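You operate a simulated robot arm through the tools that you are given. There is no shell and no other tool. Be economical: measure what you need, move in short steps, check, and stop when the job is done.

Carry out the task below with a simulated robot arm. There is one attempt and no reset: what you move stays moved.

TASK
Fetch the blue felt pad and set it on the white plate. Then put the blue carton on the blue plate.

It is judged by the outcome, as a careful person would: the job done as asked, and still so three seconds after it is handed in. It fails if anything else is knocked over, pushed out of place, dropped, spilled or broken.

THE ROBOT
A 7-joint arm with a two-finger parallel gripper, fixed in place. Base frame: the origin is at the foot of the arm, x ahead of it, y to its left, z up; the work surface is at about z = 0. Lengths are in mm, angles in rad, forces in N, time in s.
With the tool pointing down near the work surface it reaches from about 240 to 620 mm from the base axis. Its first joint turns from -1.152 to 1.152 rad. Payload 2.6 kg.
Tool frame: the origin (TCP) lies between the finger pads and is the grasp point; the fingertips stand 30 mm ahead of it; z points along the fingers, y is the line along which they close. The gripper opens to 94 mm. The fingers are 28 mm wide and 10 mm thick; the gripper's body (50 by 96 mm) begins 55 mm behind the TCP.
Orientation is that of the tool frame in the base frame, as a unit quaternion [w, x, y, z]. With the fingers straight down and closing along the base's y, the tool's x points along the base's -x, its y along +y and its z along -z.

THE INTERFACE
- The arm moves only by the tool jog_arm. Its arguments are lists of equal length, an entry for each row: "turn": the turn, a rotation vector about the tool's x, y, z in rad, a list of three; "delta_pos": the shift along the tool's x, y, z in mm, a list of three; "fingers": the gripper command, from -1 (fully open) to 1 (shut), values between in proportion. In form: {"turn": [[ax, ay, az], ...], "delta_pos": [[x, y, z], ...], "fingers": [fingers, ...]}. A call has 1 to 20 rows; each row is the pose to reach, as a shift and turn from the pose commanded when the call began, along the tool's axes at that moment. A row lasts 0.2 s, in which the tool goes at most 50 mm and 0.15 rad; a call with a longer step from one row to the next is refused whole, and so is a gripper value outside its range. A pose out of reach is approached as far as the arm can. The call stops where the force on the tool passes 40 N (or 10 N more than at its start, if that is more) or the arm is blocked; 0.2 s more then pass. The fingers move at their own pace (about 72 mm/s each) and stop on an object; they squeeze with about 35 N. The grip force told is the motor's: it shows also when the fingers shut on nothing. Time passes only in rows, and 0.2 s behind the last, so rows that repeat a pose let the fingers close. It gives the time, the measured TCP pose, the force on the tool (base axes), the opening and the grip force at its end, in the units of the frame above (readings bear some noise).
- Cameras (640 x 400 px; columns grow to the right, rows downward): "scene" is fixed at [46.6, 456.4, 541.8]; the picture's right is [-0.54, -0.84, 0.00], its down [-0.63, 0.40, -0.66] and it looks along [0.56, -0.35, -0.75] (base axes); focal length 304 px, centre (320, 200). "wrist" rides on the gripper at [-37, 0, -58] in the tool frame; the picture's right is [0.00, -1.00, 0.00], its down [0.97, 0.00, -0.24] and it looks along [0.24, 0.00, 0.97] (tool axes); focal length 218 px, centre (320, 200).
- grab_frame(camera): a new picture of that camera. No time passes.
- pixel_to_xyz(camera, pixels): for up to 12 pixels [column, row] of the newest picture of that camera ("zoom" is the newest enlarged one), the place [x, y, z] in the base frame of the surface seen there, good to about 2 mm. No time passes.
- enlarge(camera, box): a new picture of the part [left, top, right, bottom] of that camera's present view, enlarged. No time passes.
- job_done(): hands the job in; it is judged then, once.

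Work in short steps. Measure before you move; look again where a grasp or a placing could have gone wrong, and mend it. You have 80 turns and 34 pictures in all, the two below and enlarged ones among them. Open the gripper and draw the arm clear of the work before you hand the job in, unless the task says otherwise; then end with one line.

The tools are called as a command line: name --argument value ..., lists and objects as JSON in quotes. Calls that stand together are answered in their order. jog_arm: Moves the arm, as the interface text tells. Its arguments: {"type":"object","properties":{"turn":{"type":"array"},"delta_pos":{"type":"array"},"fingers":{"type":"array"}},"required":["turn","delta_pos","fingers"]} The other tools are called the same way: grab_frame (camera) takes a picture; pixel_to_xyz (camera, pixels) gives the place of the surface under pixels of a picture; enlarge (camera, box) takes an enlarged picture of a part of a camera's view; job_done () hands the job in.

At the start:

```text
clock: 0.0
position: [414.3, 135.2, 248.7]
tool_rot: [0.0, 0.0, 1.0, 0.0]
force: [-0.8, 0.5, -0.1]
width: 94.1
finger_force: 0.1
```

scene: 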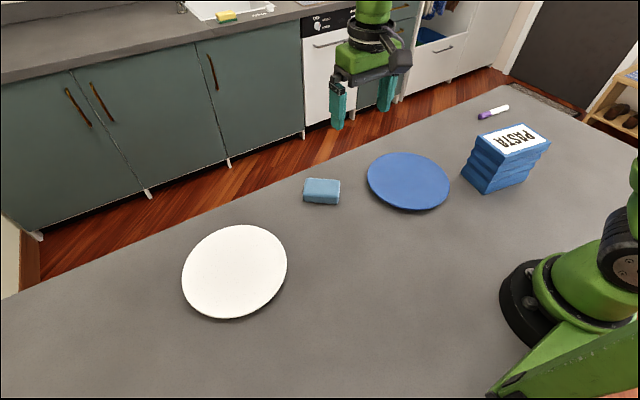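
wrist: 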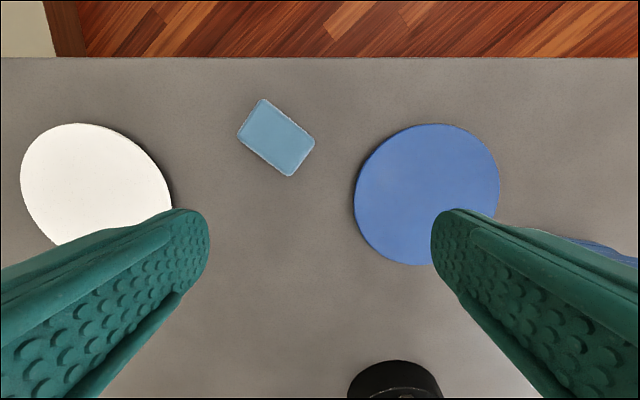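

The pad shows at scene (321,191) and wrist (276,138), the carton at scene (505,160). I measure the pad corners, plates and carton.

pixel_to_xyz --camera "wrist" --pixels '[[276, 138], [264, 101], [313, 142], [289, 174], [239, 134], [427, 194], [95, 185], [300, 230]]'

pixel_to_xyz --camera "scene" --pixels '[[234, 271], [408, 181], [481, 136], [523, 126], [548, 141], [506, 155], [512, 140], [484, 190], [522, 181], [321, 186], [190, 271], [284, 262]]'

enlarge --camera "scene" --box '[440, 90, 580, 210]'

```text
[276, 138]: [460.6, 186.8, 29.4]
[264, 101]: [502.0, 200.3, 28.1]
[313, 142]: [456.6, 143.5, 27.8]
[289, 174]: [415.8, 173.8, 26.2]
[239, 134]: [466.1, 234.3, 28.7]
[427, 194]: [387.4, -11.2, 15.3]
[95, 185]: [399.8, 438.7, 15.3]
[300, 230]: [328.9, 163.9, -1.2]
```

```text
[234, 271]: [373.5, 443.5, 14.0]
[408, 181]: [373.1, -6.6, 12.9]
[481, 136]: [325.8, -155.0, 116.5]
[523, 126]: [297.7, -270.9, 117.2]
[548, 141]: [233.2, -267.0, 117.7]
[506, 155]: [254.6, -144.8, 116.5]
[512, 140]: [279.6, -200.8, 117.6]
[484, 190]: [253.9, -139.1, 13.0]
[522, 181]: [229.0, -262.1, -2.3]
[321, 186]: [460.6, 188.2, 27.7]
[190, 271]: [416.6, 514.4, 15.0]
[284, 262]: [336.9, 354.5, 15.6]
```

```text
3.33 times, centred on (510, 150) of scene
```

zoom: 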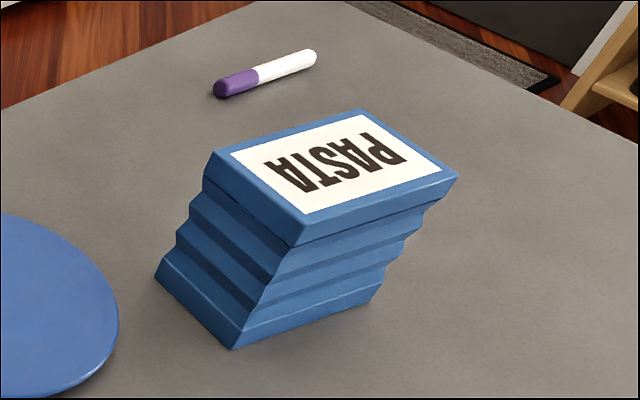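

The pad is about 73×51 mm and 28 mm high, centred near (460,188). Its short side runs along (-0.78,0.63), so I need about -0.89 rad about tool z. I move above it and turn.

jog_arm --turn '[[0, 0, -0.14], [0, 0, -0.28], [0, 0, -0.42], [0, 0, -0.56], [0, 0, -0.7], [0, 0, -0.8], [0, 0, -0.889], [0, 0, -0.889]]' --delta_pos '[[-8, 9, 20], [-16, 18, 40], [-24, 27, 60], [-32, 36, 80], [-40, 46, 100], [-45.7, 53, 110], [-45.7, 53, 120], [-45.7, 53, 120]]' --fingers '[-1, -1, -1, -1, -1, -1, -1, -1]'

grab_frame --camera "wrist"

```text
clock: 1.8
position: [460.5, 187.3, 127.5]
tool_rot: [0.0, -0.431, 0.902, 0.0]
force: [0.1, 0.5, 0.6]
width: 93.7
finger_force: 0.0
```

```text
30 pictures are left
```

wrist: 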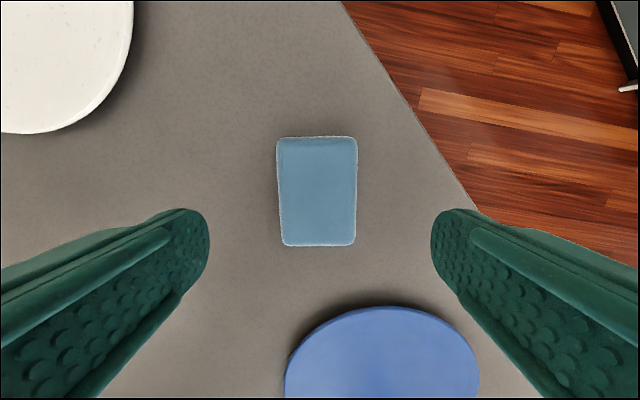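

The pad (277–357, 136–246) sits centred between the fingers and aligned with them. I go down to z≈36 and close.

jog_arm --turn '[[0, 0, 0], [0, 0, 0], [0, 0, 0], [0, 0, 0], [0, 0, 0], [0, 0, 0], [0, 0, 0], [0, 0, 0], [0, 0, 0]]' --delta_pos '[[0, 0, 30], [0, 0, 60], [0, 0, 80], [0, 0, 91.5], [0, 0, 91.5], [0, 0, 91.5], [0, 0, 91.5], [0, 0, 91.5], [0, 0, 91.5]]' --fingers '[-1, -1, -1, -1, -1, 1, 1, 1, 1]'

```text
clock: 3.8
position: [460.4, 187.0, 36.6]
tool_rot: [0.0, -0.431, 0.902, 0.0]
force: [-0.2, -0.3, -0.1]
width: 59.1
finger_force: 35.0
```

The fingers stopped at 59 mm with 35 N, so the pad is gripped. I lift 100 mm and look.

jog_arm --turn '[[0, 0, 0], [0, 0, 0], [0, 0, 0], [0, 0, 0], [0, 0, 0]]' --delta_pos '[[0, 0, -15], [0, 0, -40], [0, 0, -70], [0, 0, -100], [0, 0, -100]]' --fingers '[1, 1, 1, 1, 1]'

grab_frame --camera "scene"

pixel_to_xyz --camera "scene" --pixels '[[186, 262], [287, 262], [245, 228], [225, 317], [368, 178], [448, 187], [397, 155], [420, 209], [415, 180], [235, 270]]'

```text
clock: 5.0
position: [460.5, 186.8, 138.6]
tool_rot: [0.001, -0.43, 0.903, 0.0]
force: [0.2, -0.5, -0.2]
width: 59.0
finger_force: 34.7
```

```text
29 pictures are left
```

scene: 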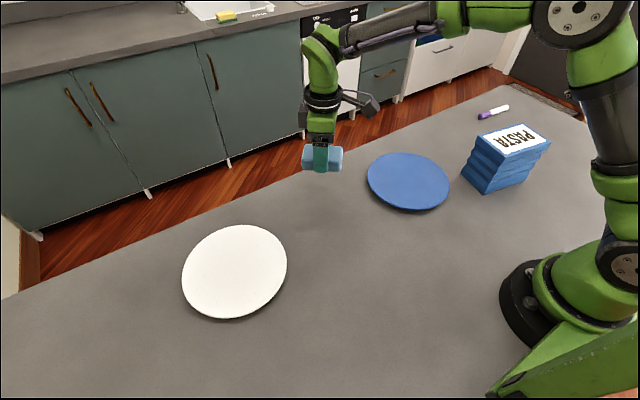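

```text
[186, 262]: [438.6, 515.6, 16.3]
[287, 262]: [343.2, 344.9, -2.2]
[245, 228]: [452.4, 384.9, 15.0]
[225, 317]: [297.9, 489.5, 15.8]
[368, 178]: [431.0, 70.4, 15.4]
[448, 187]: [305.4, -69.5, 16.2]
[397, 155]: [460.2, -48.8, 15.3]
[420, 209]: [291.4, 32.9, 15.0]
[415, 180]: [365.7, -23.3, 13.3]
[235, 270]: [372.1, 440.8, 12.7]
```

The pad is held. The white plate's rim points give a centre near (375,437), radius about 93, top at about 13. I carry the pad across at height.

jog_arm --turn '[[0, 0, 0], [0, 0, 0], [0, 0, 0], [0, 0, 0], [0, 0, 0], [0, 0, 0], [0, 0, 0], [0, 0, 0], [0, 0, 0], [0, 0, 0]]' --delta_pos '[[-8, 12, 0], [-26, 41, 0], [-46, 74, 0], [-66, 106, 0], [-87, 138, 0], [-107, 170, 0], [-125, 200, 0], [-135, 215, 0], [-139.1, 222, 0], [-139.1, 222, 0]]' --fingers '[1, 1, 1, 1, 1, 1, 1, 1, 1, 1]'

grab_frame --camera "wrist"

```text
clock: 7.2
position: [375.0, 436.2, 135.1]
tool_rot: [-0.001, -0.43, 0.903, -0.001]
force: [0.7, -0.1, -0.1]
width: 58.9
finger_force: 35.3
```

```text
28 pictures are left
```

wrist: 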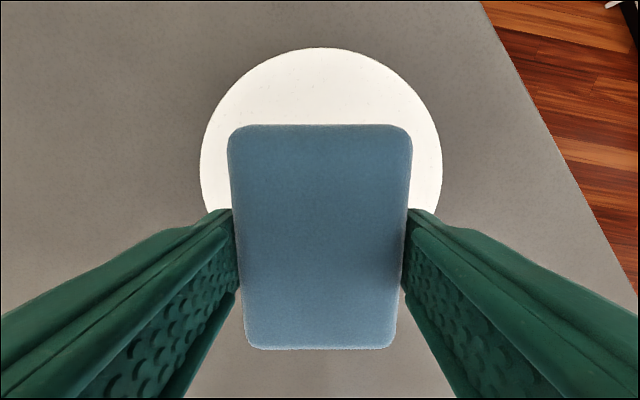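

The pad is over the middle of the white plate. I lower it to just above the surface (z≈52).

jog_arm --turn '[[0, 0, 0], [0, 0, 0], [0, 0, 0], [0, 0, 0], [0, 0, 0], [0, 0, 0]]' --delta_pos '[[0, 0, 20], [0, 0, 45], [0, 0, 65], [0, 0, 76], [0, 0, 83], [0, 0, 83]]' --fingers '[1, 1, 1, 1, 1, 1]'

enlarge --camera "scene" --box '[170, 180, 310, 330]'

```text
clock: 8.6
position: [376.7, 437.0, 54.3]
tool_rot: [0.0, -0.431, 0.902, 0.001]
force: [0.1, 0.4, 0.1]
width: 59.0
finger_force: 34.5
```

```text
2.67 times, centred on (240, 255) of scene
```

zoom: 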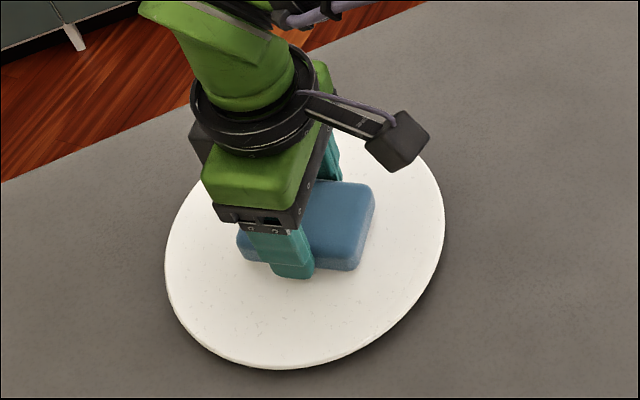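

There is no contact yet at z=54. I go down in 1.5 mm steps, watching the force.

jog_arm --turn '[[0, 0, 0], [0, 0, 0], [0, 0, 0]]' --delta_pos '[[0, 0, 1.5], [0, 0, 3], [0, 0, 3]]' --fingers '[1, 1, 1]'

```text
clock: 9.4
position: [374.9, 436.8, 54.0]
tool_rot: [0.002, -0.43, 0.903, 0.002]
force: [-4.6, -4.3, 24.1]
width: 58.7
finger_force: 35.4
```

The 24 N reading shows the pad is on the plate. I ease off 2 mm, open, and rise.

jog_arm --turn '[[0, 0, 0], [0, 0, 0], [0, 0, 0], [0, 0, 0], [0, 0, 0], [0, 0, 0], [0, 0, 0], [0, 0, 0], [0, 0, 0]]' --delta_pos '[[0, 0, -2], [0, 0, -2], [0, 0, -2], [0, 0, -2], [0, 0, -10], [0, 0, -40], [0, 0, -80], [0, 0, -120], [0, 0, -160]]' --fingers '[1, -1, -1, -1, -1, -1, -1, -1, -1]'

grab_frame --camera "wrist"

```text
clock: 11.4
position: [377.2, 438.2, 211.8]
tool_rot: [0.001, -0.431, 0.902, 0.0]
force: [-0.7, 0.1, 0.2]
width: 94.0
finger_force: 0.1
```

```text
26 pictures are left
```

wrist: 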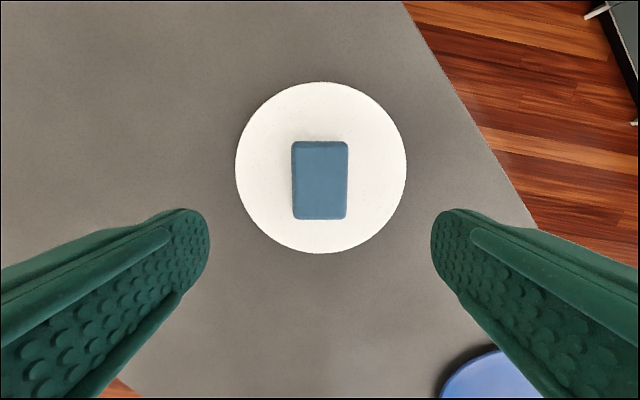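

The pad rests in the middle of the white plate. Next I rise and swing over the carton, turning +2.59 rad so the fingers close along its short side, then look at it from above.

jog_arm --turn '[[0, 0, 0.144], [0, 0, 0.288], [0, 0, 0.432], [0, 0, 0.576], [0, 0, 0.72], [0, 0, 0.864], [0, 0, 1.008], [0, 0, 1.152], [0, 0, 1.296], [0, 0, 1.44], [0, 0, 1.584], [0, 0, 1.728], [0, 0, 1.872], [0, 0, 2.016], [0, 0, 2.16], [0, 0, 2.304], [0, 0, 2.448], [0, 0, 2.59], [0, 0, 2.59], [0, 0, 2.59]]' --delta_pos '[[31.2, -18.2, -10], [62.3, -36.4, -20], [93.5, -54.6, -30], [124.6, -72.8, -40], [155.8, -91, -50], [187, -109.3, -60], [218.1, -127.5, -70], [249.3, -145.7, -80], [280.4, -163.9, -80], [311.6, -182.1, -80], [342.8, -200.3, -80], [373.9, -218.5, -80], [405.1, -236.8, -80], [436.2, -255, -80], [467.4, -273.2, -80], [498.6, -291.4, -80], [530, -309.6, -80], [560.8, -327.8, -80], [560.8, -327.8, -80], [560.8, -327.8, -80]]' --fingers '[-1, -1, -1, -1, -1, -1, -1, -1, -1, -1, -1, -1, -1, -1, -1, -1, -1, -1, -1, -1]'

grab_frame --camera "wrist"

```text
clock: 15.6
position: [277.8, -208.9, 291.7]
tool_rot: [0.0, 0.752, 0.659, 0.0]
force: [-0.1, 0.4, 0.3]
width: 94.2
finger_force: 0.0
```

```text
25 pictures are left
```

wrist: 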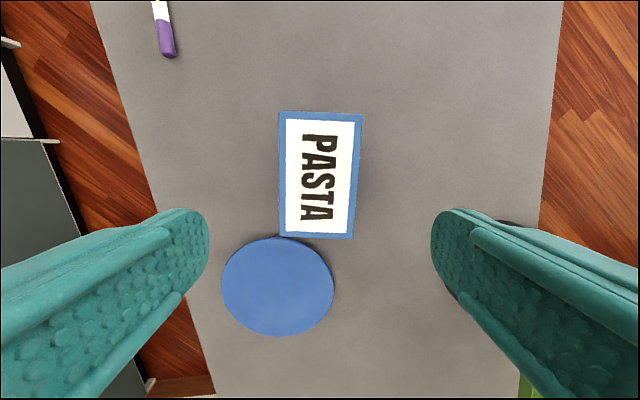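

The carton top shows with corners at about (279,112), (362,115), (353,240), (280,236). I measure them slightly inset, plus a zoom.

pixel_to_xyz --camera "wrist" --pixels '[[282, 114], [360, 117], [351, 237], [282, 233], [318, 175], [281, 175], [355, 177], [278, 175], [358, 177], [320, 114], [317, 236]]'

enlarge --camera "wrist" --box '[240, 90, 400, 260]'

```text
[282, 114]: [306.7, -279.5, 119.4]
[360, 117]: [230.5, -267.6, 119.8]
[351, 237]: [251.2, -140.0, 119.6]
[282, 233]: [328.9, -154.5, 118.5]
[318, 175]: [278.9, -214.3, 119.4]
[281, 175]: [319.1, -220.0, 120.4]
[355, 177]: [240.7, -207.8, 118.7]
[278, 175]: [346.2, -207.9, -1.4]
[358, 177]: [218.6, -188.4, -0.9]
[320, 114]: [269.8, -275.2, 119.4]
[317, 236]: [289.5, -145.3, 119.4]
```

```text
2.35 times, centred on (320, 175) of wrist
```

zoom: 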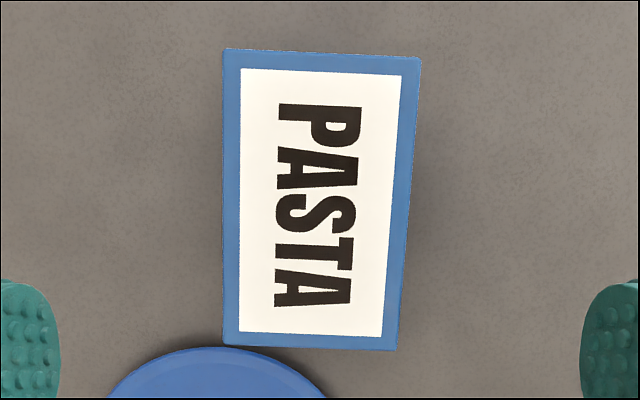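

The top is about 81×131 mm, centred near (279.6,-210.3), height 119. The tool needs +0.036 rad more. I go to z≈170 above it and check.

jog_arm --turn '[[0, 0, 0.036], [0, 0, 0.036], [0, 0, 0.036], [0, 0, 0.036], [0, 0, 0.036]]' --delta_pos '[[-1.1, 2, 20], [-1.1, 2, 60], [-1.1, 2, 95], [-1.1, 2, 120], [-1.1, 2, 120]]' --fingers '[-1, -1, -1, -1, -1]'

grab_frame --camera "wrist"

pixel_to_xyz --camera "wrist" --pixels '[[320, 200], [250, 200], [390, 200], [320, 100], [320, 300]]'

```text
clock: 16.8
position: [278.2, -207.2, 171.9]
tool_rot: [0.0, 0.763, 0.646, 0.0]
force: [-0.2, 0.2, 0.6]
width: 94.1
finger_force: 0.2
```

```text
23 pictures are left
```

wrist: 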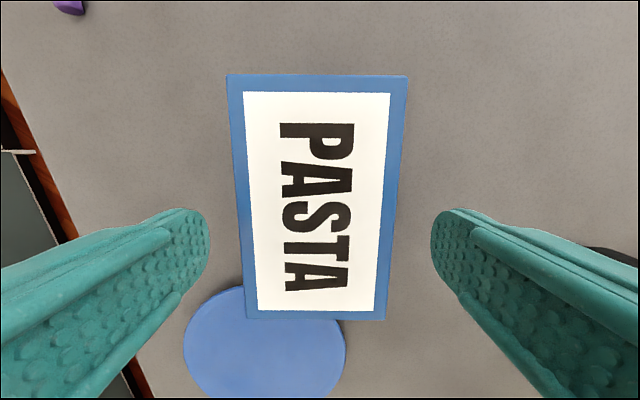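

```text
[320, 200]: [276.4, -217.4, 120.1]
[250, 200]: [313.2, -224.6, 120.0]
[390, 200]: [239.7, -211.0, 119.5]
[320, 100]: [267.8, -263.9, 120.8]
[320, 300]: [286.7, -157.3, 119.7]
```

The carton sits about 3 px left of the tool centreline, and its width matters. I zoom and measure the edges.

enlarge --camera "wrist" --box '[200, 150, 440, 300]'

pixel_to_xyz --camera "wrist" --pixels '[[237, 200], [239, 200], [241, 200], [394, 200], [396, 200], [398, 200], [242, 260], [244, 260], [390, 260], [392, 260]]'

```text
2.67 times, centred on (320, 225) of wrist
```

zoom: 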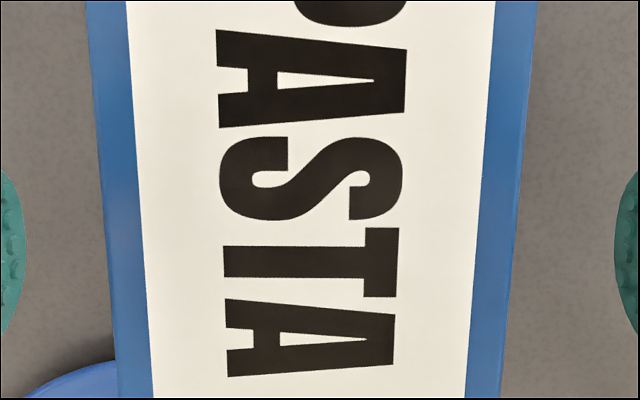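

```text
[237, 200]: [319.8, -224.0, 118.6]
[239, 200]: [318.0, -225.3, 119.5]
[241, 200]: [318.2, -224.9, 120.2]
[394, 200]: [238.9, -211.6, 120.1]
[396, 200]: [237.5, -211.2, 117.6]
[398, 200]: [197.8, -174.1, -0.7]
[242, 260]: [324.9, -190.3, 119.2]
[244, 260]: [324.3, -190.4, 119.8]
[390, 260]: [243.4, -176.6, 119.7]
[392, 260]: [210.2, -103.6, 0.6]
```

The width is about 83 mm, leaving about 5 mm a side. I shift 1.7 mm along tool y and drop to z≈156, just above the top, then check both gaps.

jog_arm --turn '[[0, 0, 0], [0, 0, 0], [0, 0, 0]]' --delta_pos '[[-3, 1.7, 6], [-3, 1.7, 15], [-3, 1.7, 15]]' --fingers '[-1, -1, -1]'

grab_frame --camera "wrist"

enlarge --camera "scene" --box '[430, 60, 590, 210]'

```text
clock: 17.6
position: [281.2, -210.6, 157.2]
tool_rot: [-0.001, 0.763, 0.647, 0.0]
force: [0.1, 0.3, -0.2]
width: 93.8
finger_force: 0.1
```

```text
21 pictures are left
```

wrist: 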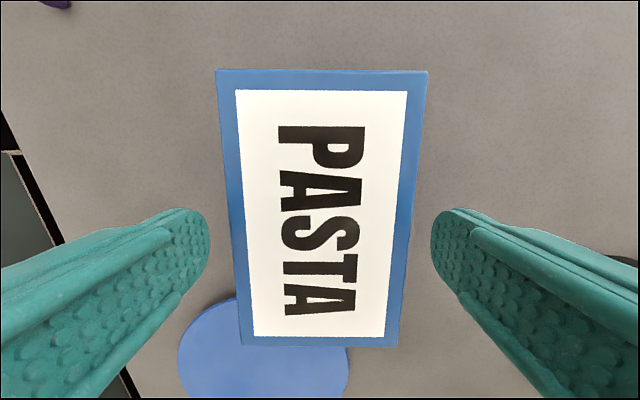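

```text
2.67 times, centred on (510, 135) of scene
```

zoom: 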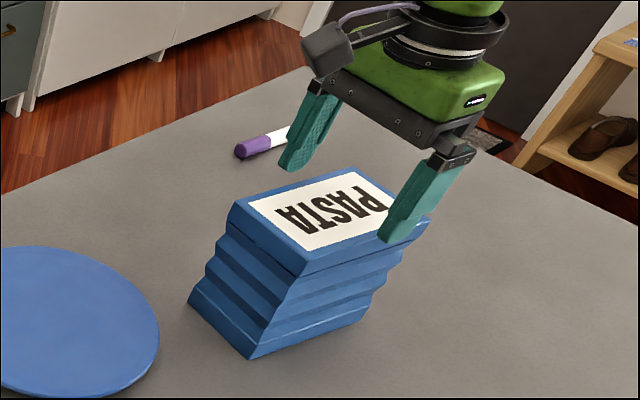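

The carton is centred (edges at about 231 and 409 on row 230). I go down in small steps to z≈82.

jog_arm --turn '[[0, 0, 0], [0, 0, 0], [0, 0, 0], [0, 0, 0], [0, 0, 0], [0, 0, 0], [0, 0, 0], [0, 0, 0], [0, 0, 0]]' --delta_pos '[[0, 0, 6], [0, 0, 12], [0, 0, 20], [0, 0, 30], [0, 0, 42], [0, 0, 54], [0, 0, 66], [0, 0, 74], [0, 0, 74]]' --fingers '[-1, -1, -1, -1, -1, -1, -1, -1, -1]'

```text
clock: 19.6
position: [278.9, -211.6, 82.2]
tool_rot: [0.0, 0.763, 0.646, 0.0]
force: [0.4, -0.1, -0.6]
width: 94.0
finger_force: 0.1
```

The way down was clean. I close gently, stopping the command at about 74 mm first, and check.

jog_arm --turn '[[0, 0, 0], [0, 0, 0], [0, 0, 0]]' --delta_pos '[[0, 0, 0], [0, 0, 0], [0, 0, 0]]' --fingers '[-0.7, -0.6, -0.6]'

enlarge --camera "scene" --box '[430, 80, 590, 210]'

```text
clock: 20.4
position: [280.4, -210.5, 82.3]
tool_rot: [0.0, 0.763, 0.646, 0.0]
force: [-0.1, 0.0, -0.3]
width: 88.3
finger_force: 34.9
```

```text
3.08 times, centred on (510, 145) of scene
```

zoom: 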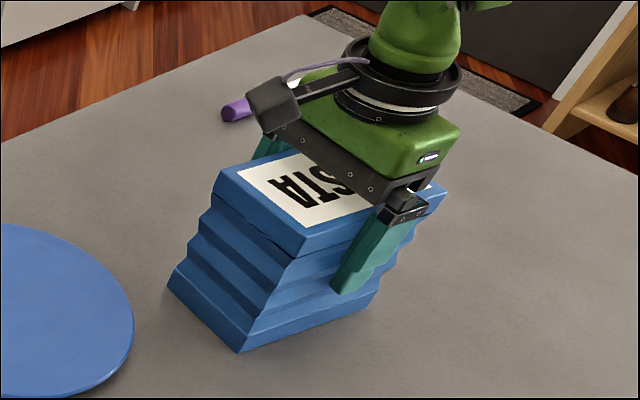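

The grip is firm at 88 mm and 35 N. I lift a little with the fingers commanded shut.

jog_arm --turn '[[0, 0, 0], [0, 0, 0], [0, 0, 0], [0, 0, 0], [0, 0, 0], [0, 0, 0]]' --delta_pos '[[0, 0, 0], [0, 0, -5], [0, 0, -12], [0, 0, -22], [0, 0, -30], [0, 0, -30]]' --fingers '[1, 1, 1, 1, 1, 1]'

enlarge --camera "scene" --box '[430, 70, 590, 210]'

```text
clock: 21.8
position: [279.9, -211.3, 112.8]
tool_rot: [0.0, 0.763, 0.646, 0.0]
force: [-0.3, 0.0, -0.4]
width: 88.5
finger_force: 34.9
```

```text
2.86 times, centred on (510, 140) of scene
```

zoom: 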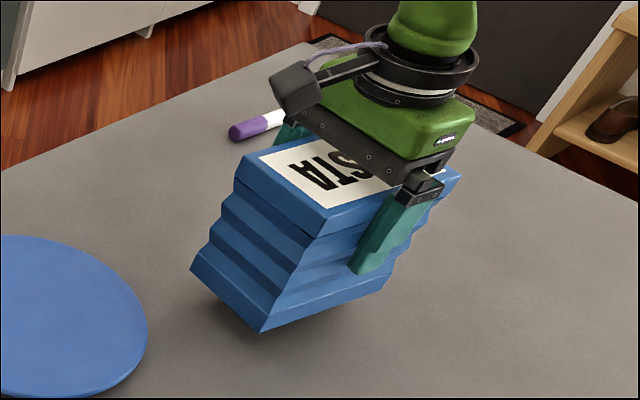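

The carton is held level. I lift 35 mm more and carry it to the blue plate's centre near (372,-4).

jog_arm --turn '[[0, 0, 0], [0, 0, 0], [0, 0, 0], [0, 0, 0], [0, 0, 0], [0, 0, 0], [0, 0, 0], [0, 0, 0], [0, 0, 0], [0, 0, 0], [0, 0, 0], [0, 0, 0]]' --delta_pos '[[0, 0, -15], [0, 0, -35], [10, 2.6, -35], [35, 9, -35], [65, 16.8, -35], [97, 25, -35], [130, 33.5, -35], [163, 42, -35], [192, 49.5, -35], [210, 54.1, -35], [219.2, 56.5, -35], [219.2, 56.5, -35]]' --fingers '[1, 1, 1, 1, 1, 1, 1, 1, 1, 1, 1, 1]'

grab_frame --camera "scene"

grab_frame --camera "wrist"

```text
clock: 24.4
position: [372.6, -1.7, 145.7]
tool_rot: [0.0, 0.763, 0.647, 0.0]
force: [0.7, 0.1, -0.5]
width: 88.3
finger_force: 35.4
```

```text
17 pictures are left
```

scene: 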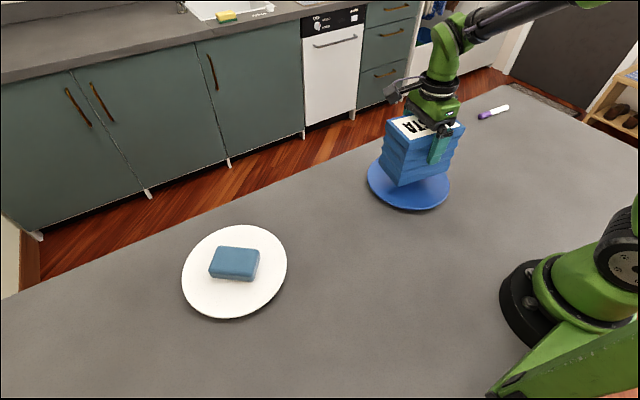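

```text
16 pictures are left
```

wrist: 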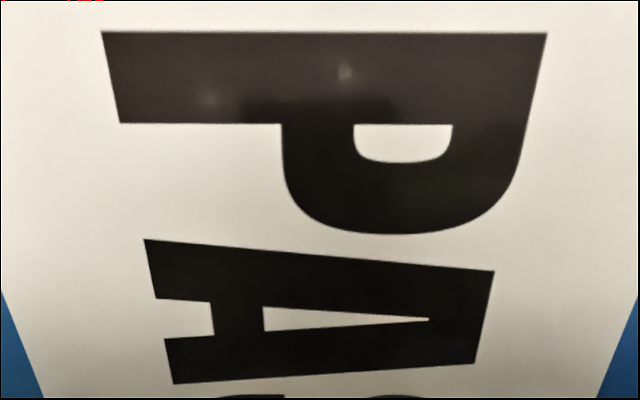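

The carton hangs over the blue plate. I lower it to about 2 mm above the surface (z≈98).

jog_arm --turn '[[0, 0, 0], [0, 0, 0], [0, 0, 0], [0, 0, 0], [0, 0, 0]]' --delta_pos '[[-2, 0, 15], [-2, 0, 30], [-2, 0, 42], [-2, 0, 48], [-2, 0, 48]]' --fingers '[1, 1, 1, 1, 1]'

enlarge --camera "scene" --box '[350, 100, 480, 220]'

```text
clock: 25.6
position: [370.8, -4.9, 100.0]
tool_rot: [-0.001, 0.763, 0.647, 0.0]
force: [-0.4, 0.3, 1.2]
width: 88.3
finger_force: 35.5
```

```text
3.33 times, centred on (415, 160) of scene
```

zoom: 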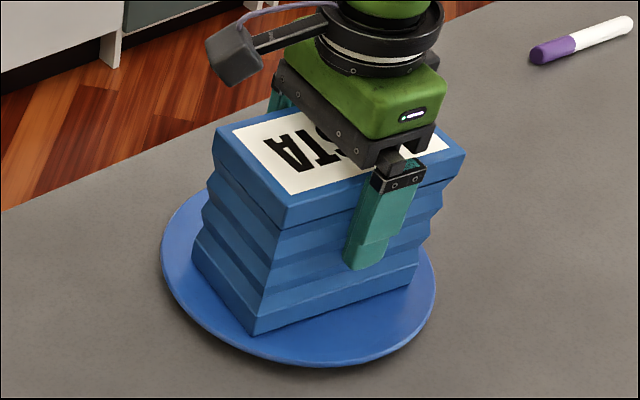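

It is nearly touching and within the plate. I go down in small steps until contact.

jog_arm --turn '[[0, 0, 0], [0, 0, 0]]' --delta_pos '[[0, 0, 1], [0, 0, 2]]' --fingers '[1, 1]'

```text
clock: 26.2
position: [371.5, -5.5, 97.3]
tool_rot: [0.0, 0.764, 0.646, 0.0]
force: [-2.4, 0.1, 5.8]
width: 88.2
finger_force: 35.1
```

Contact is at about 6 N. I release slowly here, without lifting yet.

jog_arm --turn '[[0, 0, 0], [0, 0, 0], [0, 0, 0], [0, 0, 0]]' --delta_pos '[[0, 0, 0.5], [0, 0, 0.5], [0, 0, 0.5], [0, 0, 0.5]]' --fingers '[1, -1, -1, -1]'

enlarge --camera "scene" --box '[350, 100, 480, 220]'

```text
clock: 27.2
position: [371.4, -6.0, 95.6]
tool_rot: [0.0, 0.763, 0.646, 0.0]
force: [-0.5, 0.0, 0.1]
width: 94.0
finger_force: 0.0
```

```text
3.33 times, centred on (415, 160) of scene
```

zoom: 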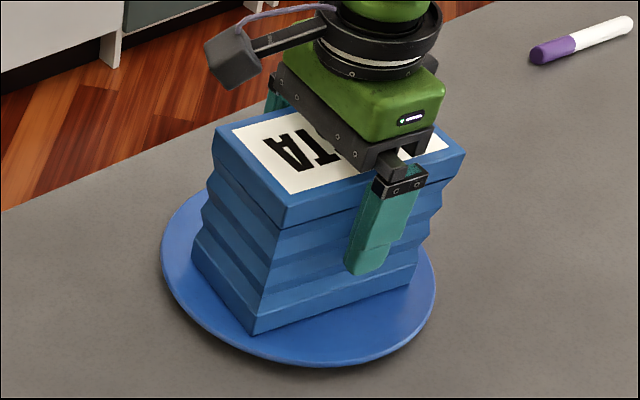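

The carton is standing and free. I rise straight up, slowly at first.

jog_arm --turn '[[0, 0, 0], [0, 0, 0], [0, 0, 0], [0, 0, 0], [0, 0, 0], [0, 0, 0], [0, 0, 0], [0, 0, 0], [0, 0, 0]]' --delta_pos '[[0, 0, -6], [0, 0, -14], [0, 0, -24], [0, 0, -36], [0, 0, -50], [0, 0, -70], [0, 0, -100], [0, 0, -140], [0, 0, -170]]' --fingers '[-1, -1, -1, -1, -1, -1, -1, -1, -1]'

grab_frame --camera "wrist"

grab_frame --camera "scene"

```text
clock: 29.2
position: [370.6, -5.6, 267.8]
tool_rot: [0.0, 0.763, 0.646, 0.0]
force: [0.0, 0.3, -0.1]
width: 93.9
finger_force: 0.1
```

```text
13 pictures are left
```

wrist: 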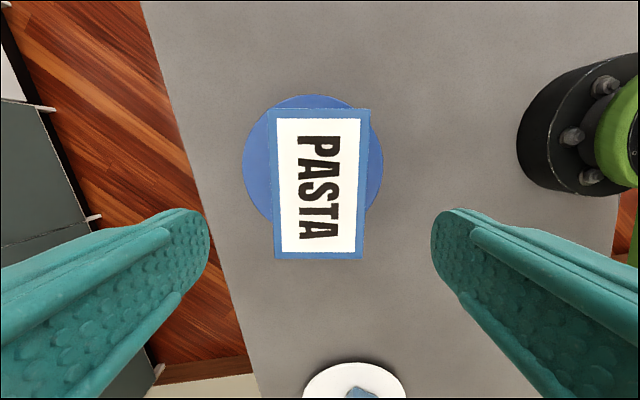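

```text
12 pictures are left
```

scene: 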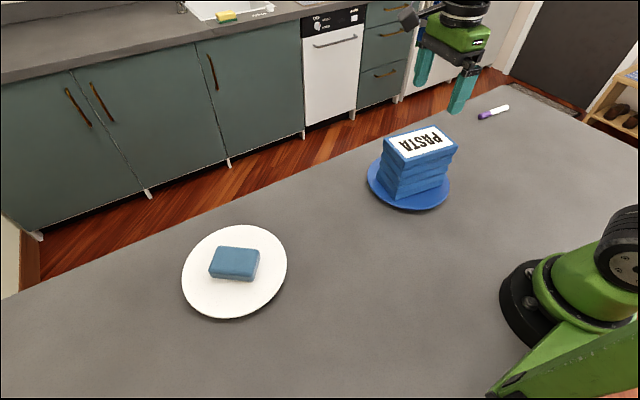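

The pad is on the white plate and the carton is upright on the blue plate. Nothing else has moved, and the gripper is open and clear at z=268, so I hand in.

job_done

```text
The job is handed in.
```

I set the blue felt pad on the white plate and stood the blue carton on the blue plate; nothing else was moved, and the arm is clear with the gripper open.
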